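You operate a simulated robot arm through the tools that you are given. There is no shell and no other tool. Be economical: measure what you need, move in short steps, check, and stop when the job is done.

Carry out the task below with a simulated robot arm. There is one attempt and no reset: what you move stays moved.

TASK
Put the black rubber pad on the yellow saucer. Then take the grey rubber pad and put it on top of the blue book.

It is judged by the outcome, as a careful person would: the job done as asked, and still so three seconds after it is handed in. It fails if anything else is knocked over, pushed out of place, dropped, spilled or broken.

THE ROBOT
A 7-joint arm with a two-finger parallel gripper, fixed in place. Base frame: the origin is at the foot of the arm, x ahead of it, y to its left, z up; the work surface is at about z = 750. Lengths are in mm, angles in rad, forces in N, time in s.
With the tool pointing down near the work surface it reaches from about 300 to 680 mm from the base axis. Its first joint turns from -1.152 to 1.152 rad. Payload 1.57 kg.
Tool frame: the origin (TCP) lies between the finger pads and is the grasp point; the fingertips stand 30 mm ahead of it; z points along the fingers, y is the line along which they close. The gripper opens to 110 mm. The fingers are 24 mm wide and 12 mm thick; the gripper's body (48 by 112 mm) begins 78 mm behind the TCP.
Orientation is that of the tool frame in the base frame, as a unit quaternion [x, y, z, w]. With the fingers straight down and closing along the base's y, the tool's x points along the base's -x, its y along +y and its z along -z.

THE INTERFACE
- The arm moves only by the tool drive_tool. Its argument "deltas" is a list that holds one entry, the list of rows, each a list of 7 numbers: the shift along the tool's x, y, z in units of 25 mm (1.0 is 25 mm), then the turn, a rotation vector about the tool's x, y, z in units of 6 degrees (1.0 is 6 degrees), then the closure in counts, from 0 (fully open) to 255 (shut). In form: [[[tx, ty, tz, wx, wy, wz, jaw], ...]]. A call has 1 to 10 rows; each row shifts and turns the commanded pose from where the row before left it, along the tool's axes as they then stand. A call with a number of a shift or a turn outside -1 to 1 is refused whole. A row lasts 0.2 s, in which the tool goes at most 50 mm and 0.15 rad; a call with a longer step from one row to the next is refused whole, and so is a gripper value outside its range. A pose out of reach is approached as far as the arm can. The call stops where the force on the tool passes 40 N (or 10 N more than at its start, if that is more) or the arm is blocked; 0.2 s more then pass. The fingers move at their own pace (about 108 mm/s each) and stop on an object; they squeeze with about 38 N. The grip force told is the motor's: it shows also when the fingers shut on nothing. Time passes only in rows, and 0.2 s behind the last, so rows that do not move let the fingers close. It gives the time, the measured TCP pose, the force on the tool (base axes), the opening and the grip force at its end, in the units of the frame above (readings bear some noise).
- Cameras (640 x 400 px; columns grow to the right, rows downward): "scene" is fixed at [160.9, -396.4, 1387.8]; the picture's right is [0.78, -0.63, 0.00], its down [-0.44, -0.55, -0.71] and it looks along [0.45, 0.55, -0.70] (base axes); focal length 321 px, centre (320, 200). "wrist" rides on the gripper at [-36, 0, -80] in the tool frame; the picture's right is [0.00, -1.00, 0.00], its down [0.97, 0.00, -0.24] and it looks along [0.24, 0.00, 0.97] (tool axes); focal length 218 px, centre (320, 200).
- capture(camera): a new picture of that camera. No time passes.
- locate(camera, pixels): for up to 12 pixels [column, row] of the newest picture of that camera ("zoom" is the newest enlarged one), the place [x, y, z] in the base frame of the surface seen there, good to about 2 mm. No time passes.
- enlarge(camera, box): a new picture of the part [left, top, right, bottom] of that camera's present view, enlarged. No time passes.
- job_done(): hands the job in; it is judged then, once.

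Work in short steps. Measure before you move; look again where a grasp or a placing could have gone wrong, and mend it. You have 80 turns and 38 pictures in all, the two below and enlarged ones among them. Open the gripper and draw the arm clear of the work before you hand the job in, unless the task says otherwise; then end with one line.

The tools are called after "Request:" as name(argument=value, ...) on one line, values as JSON. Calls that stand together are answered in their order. drive_tool: Moves the arm, as the interface text tells. Its arguments: {"type":"object","properties":{"deltas":{"type":"array"}},"required":["deltas"]} The other tools are called the same way: capture (camera) takes a picture; locate (camera, pixels) gives the place of the surface under pixels of a picture; enlarge (camera, box) takes an enlarged picture of a part of a camera's view; job_done () hands the job in.

At the start:

```text
time: 0.0
tcp_pos: [452.2, 63.1, 1020.1]
tool_rot: [0.001, 1.0, 0.0, -0.001]
force: [-0.7, 0.3, 0.3]
finger_gap: 110.0
gripper_force: 0.1
```

scene: 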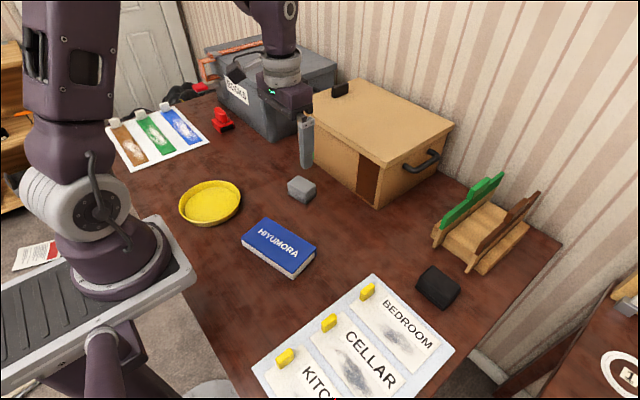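
wrist: 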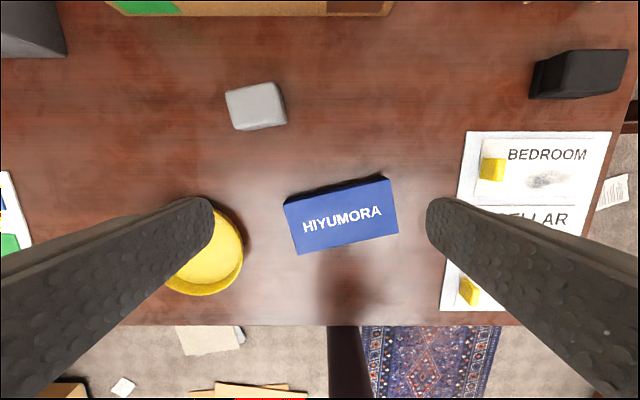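

The black block is near scene (438,287), the grey one near (301,189), and there is another dark block on the cabinet at (340,89). I'll look closer and measure them.

Request:
enlarge(camera="scene", box=[380, 240, 500, 320])

Request:
enlarge(camera="scene", box=[170, 150, 330, 280])

Request:
locate(camera="scene", pixels=[[430, 268], [458, 283], [446, 297], [418, 283], [450, 305], [298, 177], [315, 184], [304, 191], [289, 184], [340, 84], [340, 92]])

Request:
locate(camera="wrist", pixels=[[288, 205], [386, 180], [398, 232], [299, 252], [226, 92], [275, 83], [286, 122], [238, 130], [215, 250], [540, 62], [625, 52], [615, 92]])

```text
5.00 times, centred on (440, 280) of scene
```

zoom: 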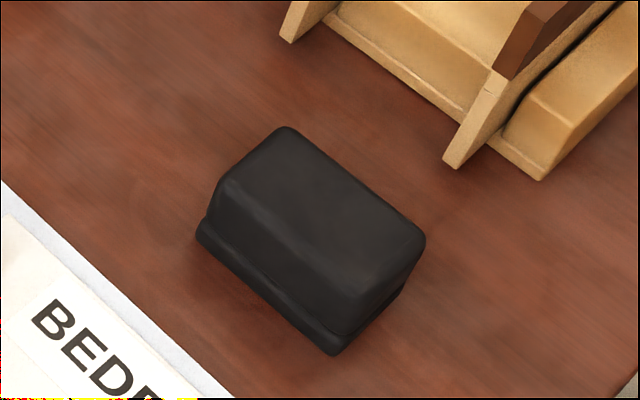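

```text
3.08 times, centred on (250, 215) of scene
```

zoom: 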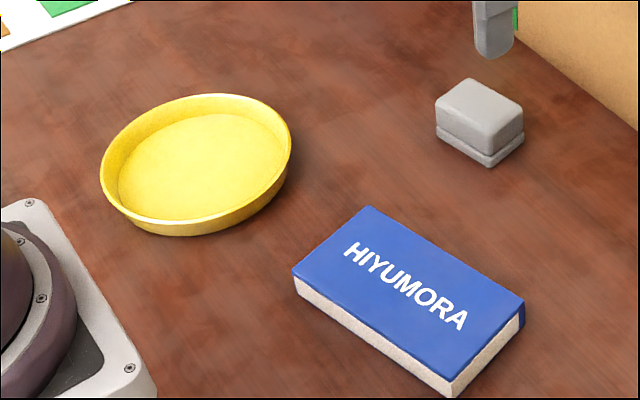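

```text
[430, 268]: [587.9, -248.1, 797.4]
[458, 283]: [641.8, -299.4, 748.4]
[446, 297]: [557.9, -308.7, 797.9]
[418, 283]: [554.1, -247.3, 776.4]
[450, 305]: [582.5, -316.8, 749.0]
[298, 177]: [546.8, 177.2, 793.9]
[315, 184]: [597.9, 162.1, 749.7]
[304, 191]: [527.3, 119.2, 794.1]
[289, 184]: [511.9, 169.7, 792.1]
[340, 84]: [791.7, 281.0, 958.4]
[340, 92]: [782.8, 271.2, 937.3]
```

```text
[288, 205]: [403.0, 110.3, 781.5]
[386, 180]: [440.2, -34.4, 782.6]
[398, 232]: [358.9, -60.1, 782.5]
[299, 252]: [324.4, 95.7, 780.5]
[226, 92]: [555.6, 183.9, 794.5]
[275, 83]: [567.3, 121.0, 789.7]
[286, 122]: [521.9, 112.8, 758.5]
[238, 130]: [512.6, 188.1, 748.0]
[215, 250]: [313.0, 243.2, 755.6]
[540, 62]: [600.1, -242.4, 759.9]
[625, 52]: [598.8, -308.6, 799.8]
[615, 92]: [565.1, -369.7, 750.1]
```

The table pads are about 45 mm tall; I'll measure their top corners and the saucer more precisely.

Request:
locate(camera="scene", pixels=[[433, 268], [458, 287], [447, 300], [422, 278], [434, 282], [420, 287], [447, 309], [440, 284]])

Request:
locate(camera="zoom", pixels=[[470, 82], [518, 108], [490, 128], [440, 102], [440, 136], [490, 164], [200, 165], [103, 180], [290, 150], [215, 97], [170, 222], [250, 200]])

Request:
enlarge(camera="wrist", box=[500, 20, 640, 108])

Request:
enlarge(camera="scene", box=[280, 50, 400, 125])

```text
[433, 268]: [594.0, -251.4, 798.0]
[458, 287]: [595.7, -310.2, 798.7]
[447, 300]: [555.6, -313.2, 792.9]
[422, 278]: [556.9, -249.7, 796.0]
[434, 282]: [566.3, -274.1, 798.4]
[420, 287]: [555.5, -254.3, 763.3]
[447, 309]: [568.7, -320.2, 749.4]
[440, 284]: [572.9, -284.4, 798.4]
```

```text
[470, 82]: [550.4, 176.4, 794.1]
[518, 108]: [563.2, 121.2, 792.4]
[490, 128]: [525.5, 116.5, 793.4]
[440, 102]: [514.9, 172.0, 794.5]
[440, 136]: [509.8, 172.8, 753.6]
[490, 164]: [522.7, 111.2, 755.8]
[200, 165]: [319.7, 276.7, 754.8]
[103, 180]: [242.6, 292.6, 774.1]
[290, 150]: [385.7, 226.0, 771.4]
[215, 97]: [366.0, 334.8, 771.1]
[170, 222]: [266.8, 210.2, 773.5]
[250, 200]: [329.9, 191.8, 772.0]
```

```text
4.55 times, centred on (570, 64) of wrist
```

zoom: 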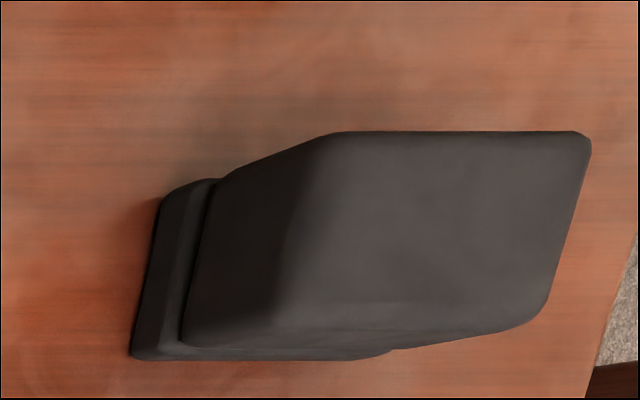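

```text
5.33 times, centred on (340, 88) of scene
```

zoom: 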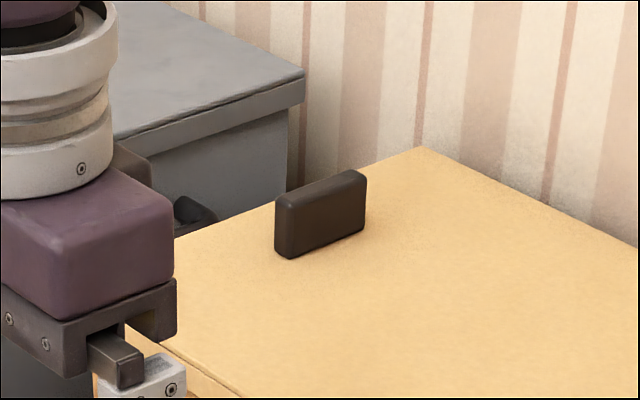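

The pad on the table is axis-aligned, centred about (575,-282), 45 x 66 mm, top z 798. The saucer centre is about (320,269), with its floor at z 755. I move above the black pad at height.

Request:
drive_tool(deltas=[[[-0.492, -1, 0, 0, 0, 0, 0], [-0.492, -1, 0, 0, 0, 0, 0], [-0.492, -1, 0, 0, 0, 0, 0], [-0.492, -1, 0, 0, 0, 0, 0], [-0.492, -1, 0, 0, 0, 0, 0], [-0.492, -1, 0, 0, 0, 0, 0], [-0.492, -1, 0, 0, 0, 0, 0], [-0.492, -1, 0, 0, 0, 0, 0], [-0.492, -1, 0, 0, 0, 0, 0], [-0.492, -1, 0, 0, 0, 0, 0]]])

Request:
drive_tool(deltas=[[[0, -0.96, 0.6, 0, 0, 0, 0], [0, -0.96, 0.8, 0, 0, 0, 0], [0, -0.96, 1, 0, 0, 0, 0], [0, -0.96, 1, 0, 0, 0, 0], [0, 0, 1, 0, 0, 0, 0], [0, 0, 0, 0, 0, 0, 0]]])

Request:
capture(camera="wrist")

Request:
capture(camera="scene")

```text
time: 2.2
tcp_pos: [576.1, -187.3, 1020.8]
tool_rot: [0.0, 1.0, 0.0, 0.001]
force: [0.9, -0.8, 1.2]
finger_gap: 109.8
gripper_force: 0.1
```

```text
time: 3.6
tcp_pos: [575.8, -282.4, 909.1]
tool_rot: [0.0, 1.0, 0.001, 0.0]
force: [-0.8, 0.3, -0.8]
finger_gap: 110.1
gripper_force: 0.1
```

```text
31 pictures are left
```

wrist: 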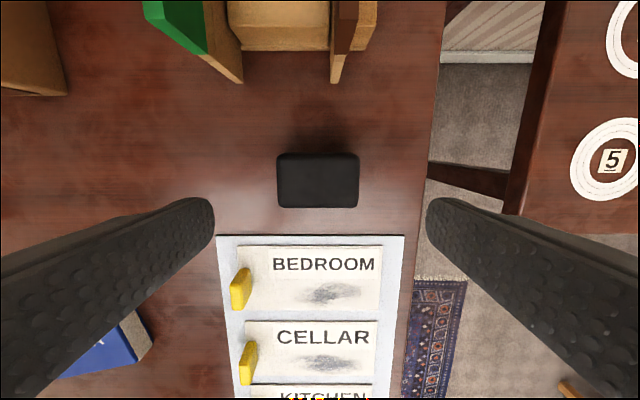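

```text
30 pictures are left
```

scene: 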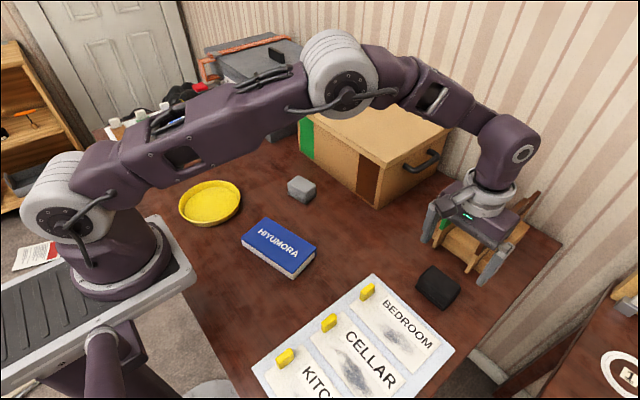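

The pad is at wrist (318,181). I check its edges before going down.

Request:
locate(camera="wrist", pixels=[[281, 180], [355, 180], [318, 157], [318, 203], [318, 181], [242, 75], [338, 75], [350, 10], [218, 236], [404, 236]])

```text
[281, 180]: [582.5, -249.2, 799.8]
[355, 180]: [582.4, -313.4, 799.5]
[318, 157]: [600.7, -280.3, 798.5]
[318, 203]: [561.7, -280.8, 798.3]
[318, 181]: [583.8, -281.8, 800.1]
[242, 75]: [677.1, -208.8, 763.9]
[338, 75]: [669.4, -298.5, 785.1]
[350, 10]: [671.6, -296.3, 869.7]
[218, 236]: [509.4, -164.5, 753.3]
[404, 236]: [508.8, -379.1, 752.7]
```

The centre is about (580,-281), so I shift 4 mm in x and descend to TCP z 793. The rack at x 668 stays clear.

Request:
drive_tool(deltas=[[[-0.16, 0.04, 0.94, 0, 0, 0, 0], [0, 0, 0.94, 0, 0, 0, 0], [0, 0, 0.94, 0, 0, 0, 0], [0, 0, 0.94, 0, 0, 0, 0], [0, 0, 0.88, 0, 0, 0, 0], [0, 0, 0, 0, 0, 0, 0]]])

Request:
drive_tool(deltas=[[[0, 0, 0, 0, 0, 0, 255], [0, 0, 0, 0, 0, 0, 255], [0, 0, 0, 0, 0, 0, 255], [0, 0, 0, 0, 0, 0, 255]]])

```text
time: 5.0
tcp_pos: [578.4, -282.6, 794.4]
tool_rot: [0.0, 1.0, -0.001, 0.001]
force: [-0.1, -0.4, 0.4]
finger_gap: 110.2
gripper_force: 0.0
```

```text
time: 6.0
tcp_pos: [578.7, -282.2, 794.3]
tool_rot: [0.001, 1.0, 0.0, 0.001]
force: [0.0, 0.6, 0.6]
finger_gap: 74.2
gripper_force: 37.7
```

Gripped at 74 mm; I lift and look.

Request:
drive_tool(deltas=[[[0, 0, -0.5, 0, 0, 0, 255], [0, 0, -1, 0, 0, 0, 255], [0, 0, -1, 0, 0, 0, 255], [0, 0, -1, 0, 0, 0, 255], [0, 0, -1, 0, 0, 0, 255], [0, 0, -1, 0, 0, 0, 255], [0, 0, 0, 0, 0, 0, 255]]])

Request:
capture(camera="wrist")

```text
time: 7.6
tcp_pos: [579.9, -280.7, 930.9]
tool_rot: [0.0, 1.0, 0.001, 0.0]
force: [-0.1, 0.1, -0.6]
finger_gap: 74.1
gripper_force: 37.6
```

```text
29 pictures are left
```

wrist: 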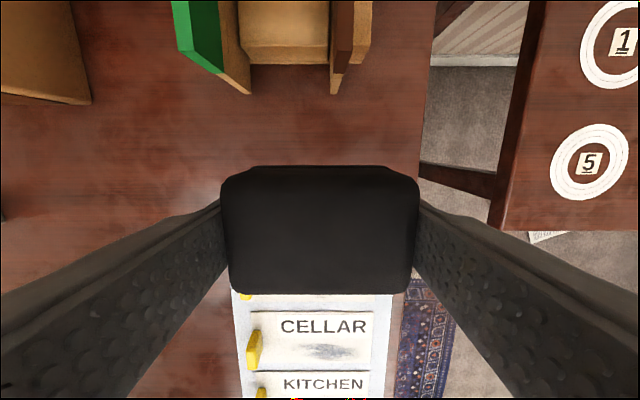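

Held well. I carry it to the saucer at z 930, in 22 rows.

Request:
drive_tool(deltas=[[[0.473, 1, 0, 0, 0, 0, 255], [0.473, 1, 0, 0, 0, 0, 255], [0.473, 1, 0, 0, 0, 0, 255], [0.473, 1, 0, 0, 0, 0, 255], [0.473, 1, 0, 0, 0, 0, 255], [0.473, 1, 0, 0, 0, 0, 255], [0.473, 1, 0, 0, 0, 0, 255], [0.473, 1, 0, 0, 0, 0, 255], [0.473, 1, 0, 0, 0, 0, 255], [0.473, 1, 0, 0, 0, 0, 255]]])

Request:
drive_tool(deltas=[[[0.473, 1, 0, 0, 0, 0, 255], [0.473, 1, 0, 0, 0, 0, 255], [0.473, 1, 0, 0, 0, 0, 255], [0.473, 1, 0, 0, 0, 0, 255], [0.473, 1, 0, 0, 0, 0, 255], [0.473, 1, 0, 0, 0, 0, 255], [0.473, 1, 0, 0, 0, 0, 255], [0.473, 1, 0, 0, 0, 0, 255], [0.473, 1, 0, 0, 0, 0, 255], [0.473, 1, 0, 0, 0, 0, 255]]])

Request:
drive_tool(deltas=[[[0.473, 1, 0, 0, 0, 0, 255], [0.473, 1, 0, 0, 0, 0, 255], [0, 0, 0.8, 0, 0, 0, 255], [0, 0, 0.8, 0, 0, 0, 255], [0, 0, 0, 0, 0, 0, 255]]])

Request:
capture(camera="wrist")

Request:
capture(camera="scene")

```text
time: 9.8
tcp_pos: [461.4, -32.5, 931.7]
tool_rot: [0.0, 1.0, 0.0, 0.0]
force: [0.8, 0.1, -0.5]
finger_gap: 73.9
gripper_force: 38.4
```

```text
time: 12.0
tcp_pos: [340.1, 218.3, 931.7]
tool_rot: [0.001, 1.0, 0.001, -0.001]
force: [0.1, -0.3, -1.1]
finger_gap: 74.3
gripper_force: 38.2
```

```text
time: 13.2
tcp_pos: [319.2, 268.7, 890.9]
tool_rot: [0.0, 1.0, 0.0, 0.0]
force: [0.7, -0.4, -1.6]
finger_gap: 74.2
gripper_force: 37.9
```

```text
28 pictures are left
```

wrist: 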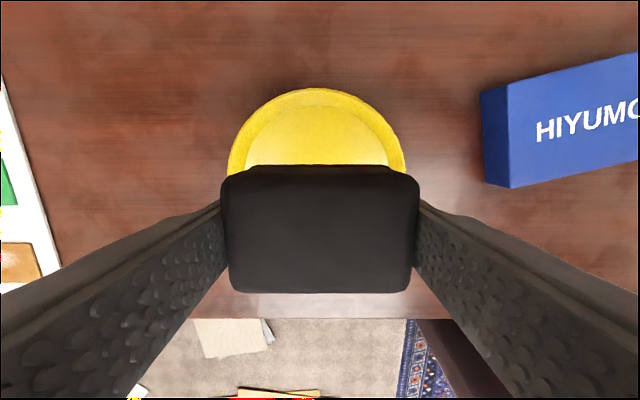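

```text
27 pictures are left
```

scene: 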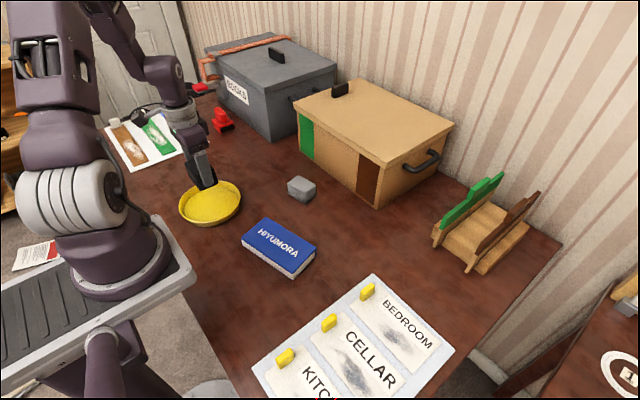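

I check the saucer rim against my estimate: wrist rim top (315,90), left (231,165), right (403,165).

Request:
locate(camera="wrist", pixels=[[315, 90], [231, 165], [403, 165], [255, 113], [377, 113], [316, 150]])

Request:
locate(camera="scene", pixels=[[179, 206], [240, 200], [188, 221], [215, 224], [232, 214], [205, 205]])

```text
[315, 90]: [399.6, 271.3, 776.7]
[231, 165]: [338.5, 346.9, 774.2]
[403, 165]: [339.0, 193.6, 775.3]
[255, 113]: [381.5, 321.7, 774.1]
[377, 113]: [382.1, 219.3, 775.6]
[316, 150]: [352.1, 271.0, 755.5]
```

```text
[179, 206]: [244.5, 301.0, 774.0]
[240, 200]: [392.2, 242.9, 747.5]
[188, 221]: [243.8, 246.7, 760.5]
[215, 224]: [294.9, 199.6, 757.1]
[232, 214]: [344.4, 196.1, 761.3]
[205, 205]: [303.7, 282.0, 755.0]
```

The saucer centre (320,270) is confirmed. I lower to just above the floor, then touch gently.

Request:
drive_tool(deltas=[[[-0.03, 0.06, 0.8, 0, 0, 0, 255], [0, 0, 0.8, 0, 0, 0, 255], [0, 0, 0.8, 0, 0, 0, 255], [0, 0, 0.6, 0, 0, 0, 255], [0, 0, 0.4, 0, 0, 0, 255], [0, 0, 0, 0, 0, 0, 255]]])

```text
time: 14.6
tcp_pos: [321.8, 270.4, 805.9]
tool_rot: [0.0, 1.0, 0.0, 0.0]
force: [0.6, -0.8, 0.1]
finger_gap: 74.4
gripper_force: 37.8
```

Request:
drive_tool(deltas=[[[0, 0, 0.1, 0, 0, 0, 255], [0, 0, 0.06, 0, 0, 0, 255], [0, 0, 0, 0, 0, 0, 255]]])

```text
time: 15.4
tcp_pos: [319.9, 270.6, 803.5]
tool_rot: [0.001, 1.0, 0.0, 0.0]
force: [-0.5, 0.2, -0.9]
finger_gap: 73.8
gripper_force: 37.7
```

No contact yet; a bit lower.

Request:
drive_tool(deltas=[[[0, 0, 0.06, 0, 0, 0, 255], [0, 0, 0.04, 0, 0, 0, 255], [0, 0, 0, 0, 0, 0, 255]]])

```text
time: 16.2
tcp_pos: [321.1, 269.6, 801.5]
tool_rot: [-0.001, 1.0, 0.001, 0.0]
force: [0.7, 0.0, 0.3]
finger_gap: 74.0
gripper_force: 37.8
```

Request:
drive_tool(deltas=[[[0, 0, 0.05, 0, 0, 0, 255], [0, 0, 0, 0, 0, 0, 255]]])

```text
time: 16.8
tcp_pos: [320.0, 271.3, 799.6]
tool_rot: [-0.001, 1.0, 0.001, 0.001]
force: [1.3, -3.0, 35.4]
finger_gap: 74.2
gripper_force: 38.4
```

Contact (35 N). I release to about 90 mm and rise.

Request:
drive_tool(deltas=[[[0, 0, -0.03, 0, 0, 0, 255], [0, 0, 0, 0, 0, 0, 46], [0, 0, 0, 0, 0, 0, 46], [0, 0, 0, 0, 0, 0, 46]]])

Request:
drive_tool(deltas=[[[0, 0, -0.5, 0, 0, 0, 46], [0, 0, -1, 0, 0, 0, 46], [0, 0, -1, 0, 0, 0, 46], [0, 0, -1, 0, 0, 0, 0], [0, 0, -1, 0, 0, 0, 0], [0, 0, -1, 0, 0, 0, 0], [0, 0, 0, 0, 0, 0, 0]]])

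Request:
capture(camera="wrist")

```text
time: 17.8
tcp_pos: [319.5, 271.2, 799.7]
tool_rot: [0.0, 1.0, 0.0, 0.0]
force: [-1.0, 0.0, -0.8]
finger_gap: 90.1
gripper_force: 0.0
```

```text
time: 19.4
tcp_pos: [321.3, 270.7, 937.0]
tool_rot: [0.001, 1.0, 0.0, 0.0]
force: [-0.4, 0.1, 0.2]
finger_gap: 110.0
gripper_force: 0.0
```

```text
26 pictures are left
```

wrist: 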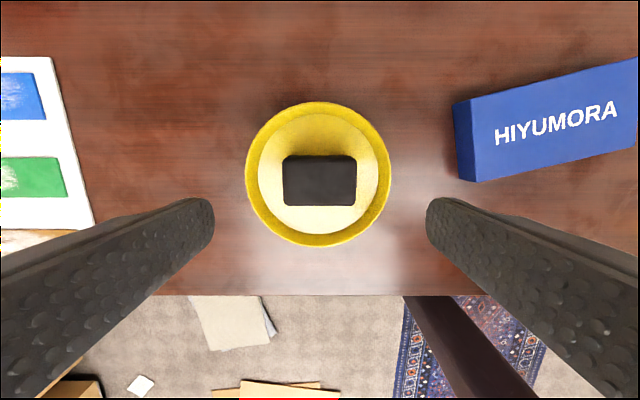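

The black pad sits centred in the saucer. Next I move above the grey pad and turn 12° to match it; I also measure the cabinet for clearance.

Request:
drive_tool(deltas=[[[-0.868, -0.5, 0, 0, 0, 0, 0], [-0.868, -0.5, 0, 0, 0, 0, 0], [-0.868, -0.5, 0, 0, 0, 0, 0], [-0.868, -0.5, 0, 0, 0, 0, 0], [-0.868, -0.5, 0, 0, 0, 0, 0], [-0.868, -0.5, 0, 0, 0, 0, 0], [-0.868, -0.5, 0, 0, 0, 0, 0], [-0.868, -0.5, 0, 0, 0, 0, 0], [-0.868, -0.5, 0, 0, 0, 0, 0], [-0.868, -0.5, 0, 0, 0, 0, 0]]])

Request:
drive_tool(deltas=[[[0, 0, 0, 0, 0, -1, 0], [0, 0, 0, 0, 0, -1, 0], [0, 0, 0, 0, 0, 0, 0]]])

Request:
locate(camera="scene", pixels=[[300, 148], [340, 180], [375, 203], [302, 118], [380, 160]])

Request:
capture(camera="wrist")

```text
time: 21.6
tcp_pos: [537.8, 145.6, 937.6]
tool_rot: [0.0, 1.0, 0.0, 0.0]
force: [-0.2, -0.1, 0.2]
finger_gap: 110.1
gripper_force: 0.0
```

```text
time: 22.4
tcp_pos: [538.1, 144.5, 935.8]
tool_rot: [-0.106, 0.994, -0.001, 0.0]
force: [-0.3, -0.1, 0.1]
finger_gap: 110.1
gripper_force: 0.0
```

```text
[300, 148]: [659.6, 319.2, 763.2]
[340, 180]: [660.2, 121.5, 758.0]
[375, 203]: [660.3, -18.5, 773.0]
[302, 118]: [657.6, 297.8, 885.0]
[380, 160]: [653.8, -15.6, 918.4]
```

```text
25 pictures are left
```

wrist: 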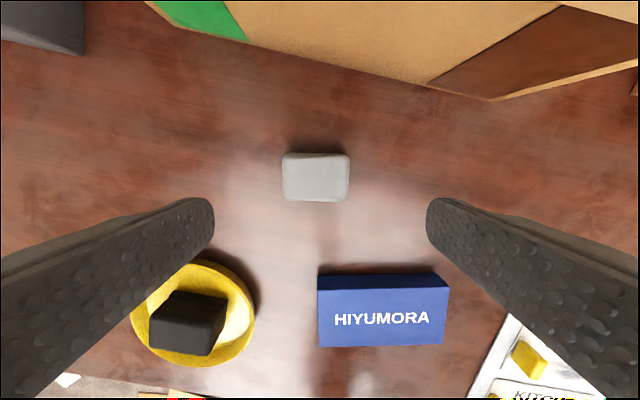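

The pad is aligned in the wrist view, centre (316,178). I refine its position.

Request:
locate(camera="wrist", pixels=[[285, 178], [346, 178], [316, 156], [316, 197], [316, 178], [322, 290], [446, 290], [442, 342], [322, 344]])

```text
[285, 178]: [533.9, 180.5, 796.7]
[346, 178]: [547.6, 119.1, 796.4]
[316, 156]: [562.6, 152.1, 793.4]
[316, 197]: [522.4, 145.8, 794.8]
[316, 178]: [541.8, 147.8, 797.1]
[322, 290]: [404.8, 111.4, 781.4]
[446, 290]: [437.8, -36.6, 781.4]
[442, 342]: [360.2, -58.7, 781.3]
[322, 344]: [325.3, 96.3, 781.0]
```

The centre is about (542,149). I correct and descend to z 791, then close.

Request:
drive_tool(deltas=[[[-0.19, 0.14, 0.9, 0, 0, 0, 0], [0, 0, 1, 0, 0, 0, 0], [0, 0, 1, 0, 0, 0, 0], [0, 0, 1, 0, 0, 0, 0], [0, 0, 1, 0, 0, 0, 0], [0, 0, 0.9, 0, 0, 0, 0], [0, 0, 0, 0, 0, 0, 0]]])

Request:
drive_tool(deltas=[[[0, 0, 0, 0, 0, 0, 255], [0, 0, 0, 0, 0, 0, 255], [0, 0, 0, 0, 0, 0, 255], [0, 0, 0, 0, 0, 0, 255]]])

Request:
drive_tool(deltas=[[[0, 0, -0.5, 0, 0, 0, 255], [0, 0, -1, 0, 0, 0, 255], [0, 0, -1, 0, 0, 0, 255], [0, 0, -1, 0, 0, 0, 255], [0, 0, -1, 0, 0, 0, 255], [0, 0, -1, 0, 0, 0, 255], [0, 0, 0, 0, 0, 0, 255]]])

Request:
capture(camera="wrist")

```text
time: 24.0
tcp_pos: [541.5, 147.7, 792.2]
tool_rot: [-0.104, 0.995, 0.0, 0.0]
force: [-0.6, -0.8, -0.6]
finger_gap: 110.1
gripper_force: 0.0
```

```text
time: 25.0
tcp_pos: [540.8, 150.1, 793.0]
tool_rot: [-0.104, 0.995, 0.0, 0.0]
force: [0.2, 0.0, 2.0]
finger_gap: 69.1
gripper_force: 38.6
```

```text
time: 26.6
tcp_pos: [541.0, 149.1, 930.0]
tool_rot: [-0.104, 0.995, -0.001, 0.0]
force: [-0.2, 0.6, -0.3]
finger_gap: 69.3
gripper_force: 37.7
```

```text
24 pictures are left
```

wrist: 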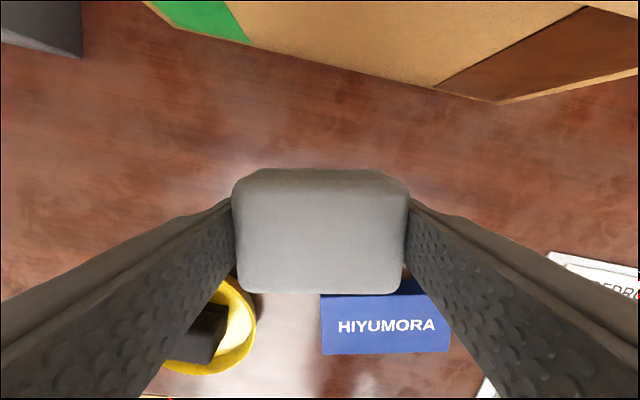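

The grey pad is held. I carry it over the book centre (382,28), shift (-159,-121) in base, with the book's same 12° angle.

Request:
drive_tool(deltas=[[[0.723, -0.341, 0, 0, 0, 0, 255], [0.723, -0.341, 0, 0, 0, 0, 255], [0.723, -0.341, 0, 0, 0, 0, 255], [0.723, -0.341, 0, 0, 0, 0, 255], [0.723, -0.341, 0, 0, 0, 0, 255], [0.723, -0.341, 0, 0, 0, 0, 255], [0.723, -0.341, 0, 0, 0, 0, 255], [0.723, -0.341, 0, 0, 0, 0, 255], [0.723, -0.341, 0, 0, 0, 0, 255], [0.723, -0.341, 0, 0, 0, 0, 255]]])

Request:
drive_tool(deltas=[[[0, 0, 0.9, 0, 0, 0, 255], [0, 0, 0.9, 0, 0, 0, 255], [0, 0, 0.8, 0, 0, 0, 255], [0, 0, 0.7, 0, 0, 0, 255], [0, 0, 0, 0, 0, 0, 255]]])

Request:
capture(camera="scene")

Request:
capture(camera="wrist")

```text
time: 28.8
tcp_pos: [382.1, 28.5, 931.1]
tool_rot: [-0.104, 0.995, 0.0, 0.0]
force: [0.6, -0.5, -0.6]
finger_gap: 69.1
gripper_force: 38.2
```

```text
time: 30.0
tcp_pos: [383.5, 27.7, 845.5]
tool_rot: [-0.105, 0.994, 0.0, 0.0]
force: [0.0, 0.5, -0.9]
finger_gap: 69.0
gripper_force: 38.0
```

```text
23 pictures are left
```

scene: 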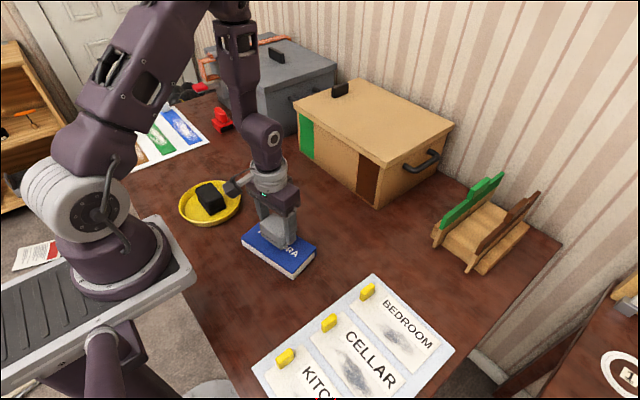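

```text
22 pictures are left
```

wrist: 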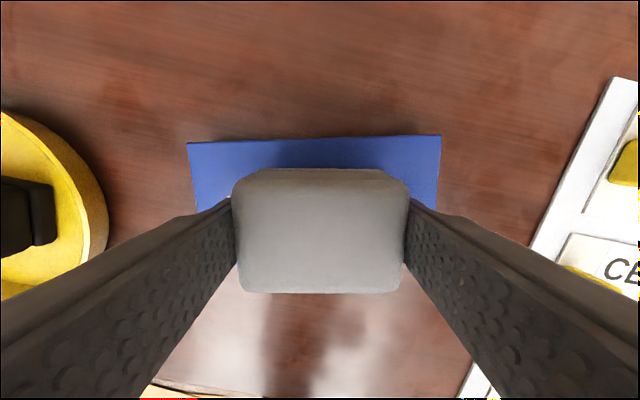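

It is centred over the book; I lower to about 5 mm above contact, then step.

Request:
drive_tool(deltas=[[[0, 0, 0.4, 0, 0, 0, 255], [0, 0, 0.3, 0, 0, 0, 255], [0, 0, 0, 0, 0, 0, 255]]])

Request:
drive_tool(deltas=[[[0, 0, 0.06, 0, 0, 0, 255], [0, 0, 0, 0, 0, 0, 255]]])

```text
time: 30.8
tcp_pos: [383.3, 27.4, 829.3]
tool_rot: [-0.105, 0.995, -0.001, -0.001]
force: [-1.0, -0.2, -0.7]
finger_gap: 69.1
gripper_force: 37.6
```

```text
time: 31.4
tcp_pos: [383.8, 28.1, 826.8]
tool_rot: [-0.105, 0.994, 0.001, 0.0]
force: [0.4, 0.5, -0.8]
finger_gap: 69.2
gripper_force: 38.1
```

Request:
drive_tool(deltas=[[[0, 0, 0.06, 0, 0, 0, 255], [0, 0, 0, 0, 0, 0, 255]]])

```text
time: 32.0
tcp_pos: [383.2, 28.5, 826.5]
tool_rot: [-0.105, 0.994, 0.0, 0.0]
force: [0.2, -0.7, -0.5]
finger_gap: 69.1
gripper_force: 38.1
```

Request:
drive_tool(deltas=[[[0, 0, 0.04, 0, 0, 0, 255], [0, 0, 0, 0, 0, 0, 255]]])

```text
time: 32.6
tcp_pos: [384.0, 28.7, 825.5]
tool_rot: [-0.104, 0.995, 0.0, 0.0]
force: [-1.1, 0.4, -0.2]
finger_gap: 68.9
gripper_force: 38.1
```

Request:
drive_tool(deltas=[[[0, 0, 0.04, 0, 0, 0, 255], [0, 0, 0, 0, 0, 0, 255]]])

```text
time: 33.4
tcp_pos: [382.7, 29.0, 824.3]
tool_rot: [-0.105, 0.994, -0.001, 0.001]
force: [-2.3, -0.5, 16.1]
finger_gap: 68.3
gripper_force: 38.4
stopped in row 2: the force on the tool passed its limit (the readings are from after the stop); the commanded pose is now the measured one
```

Contact with the book. I release and rise.

Request:
drive_tool(deltas=[[[0, 0, 0, 0, 0, 0, 46], [0, 0, 0, 0, 0, 0, 46], [0, 0, 0, 0, 0, 0, 46]]])

Request:
drive_tool(deltas=[[[0, 0, -0.5, 0, 0, 0, 46], [0, 0, -1, 0, 0, 0, 46], [0, 0, -1, 0, 0, 0, 46], [0, 0, -1, 0, 0, 0, 0], [0, 0, -1, 0, 0, 0, 0], [0, 0, -1, 0, 0, 0, 0], [0, 0, -1, 0, 0, 0, 0], [0, 0, -1, 0, 0, 0, 0], [0, 0, 0, 0, 0, 0, 0]]])

Request:
capture(camera="wrist")

Request:
capture(camera="scene")

```text
time: 34.1
tcp_pos: [382.8, 29.0, 824.5]
tool_rot: [-0.105, 0.994, 0.0, 0.001]
force: [-0.3, -0.1, -0.1]
finger_gap: 90.4
gripper_force: 0.0
```

```text
time: 36.1
tcp_pos: [382.7, 28.4, 1012.3]
tool_rot: [-0.104, 0.995, 0.0, 0.001]
force: [-0.1, 1.3, 0.4]
finger_gap: 109.9
gripper_force: 0.0
```

```text
21 pictures are left
```

wrist: 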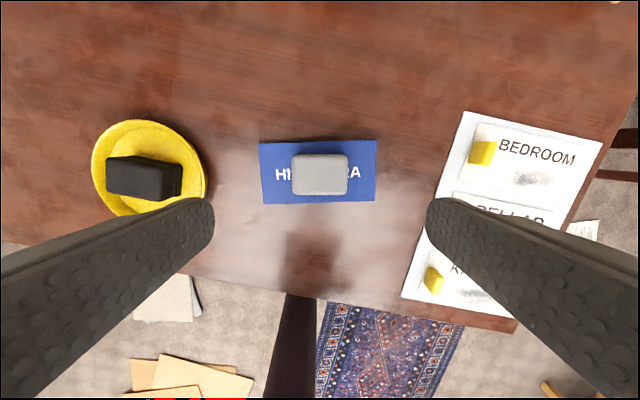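

```text
20 pictures are left
```

scene: 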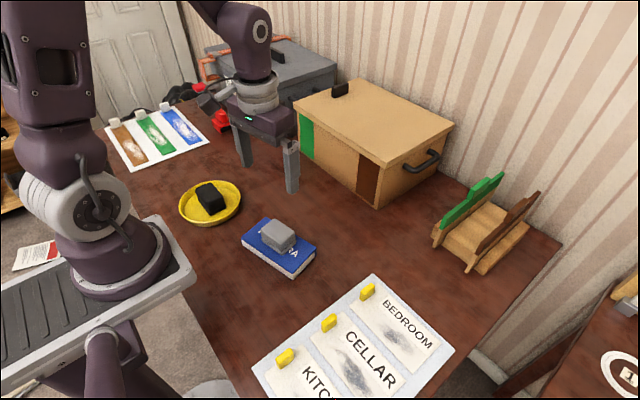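

Both pads rest where asked, nothing else has moved, and the gripper is open and clear, so I hand the job in.

Request:
job_done()

```text
The job is handed in.
```

The black rubber pad is on the yellow saucer and the grey rubber pad is on top of the blue book.
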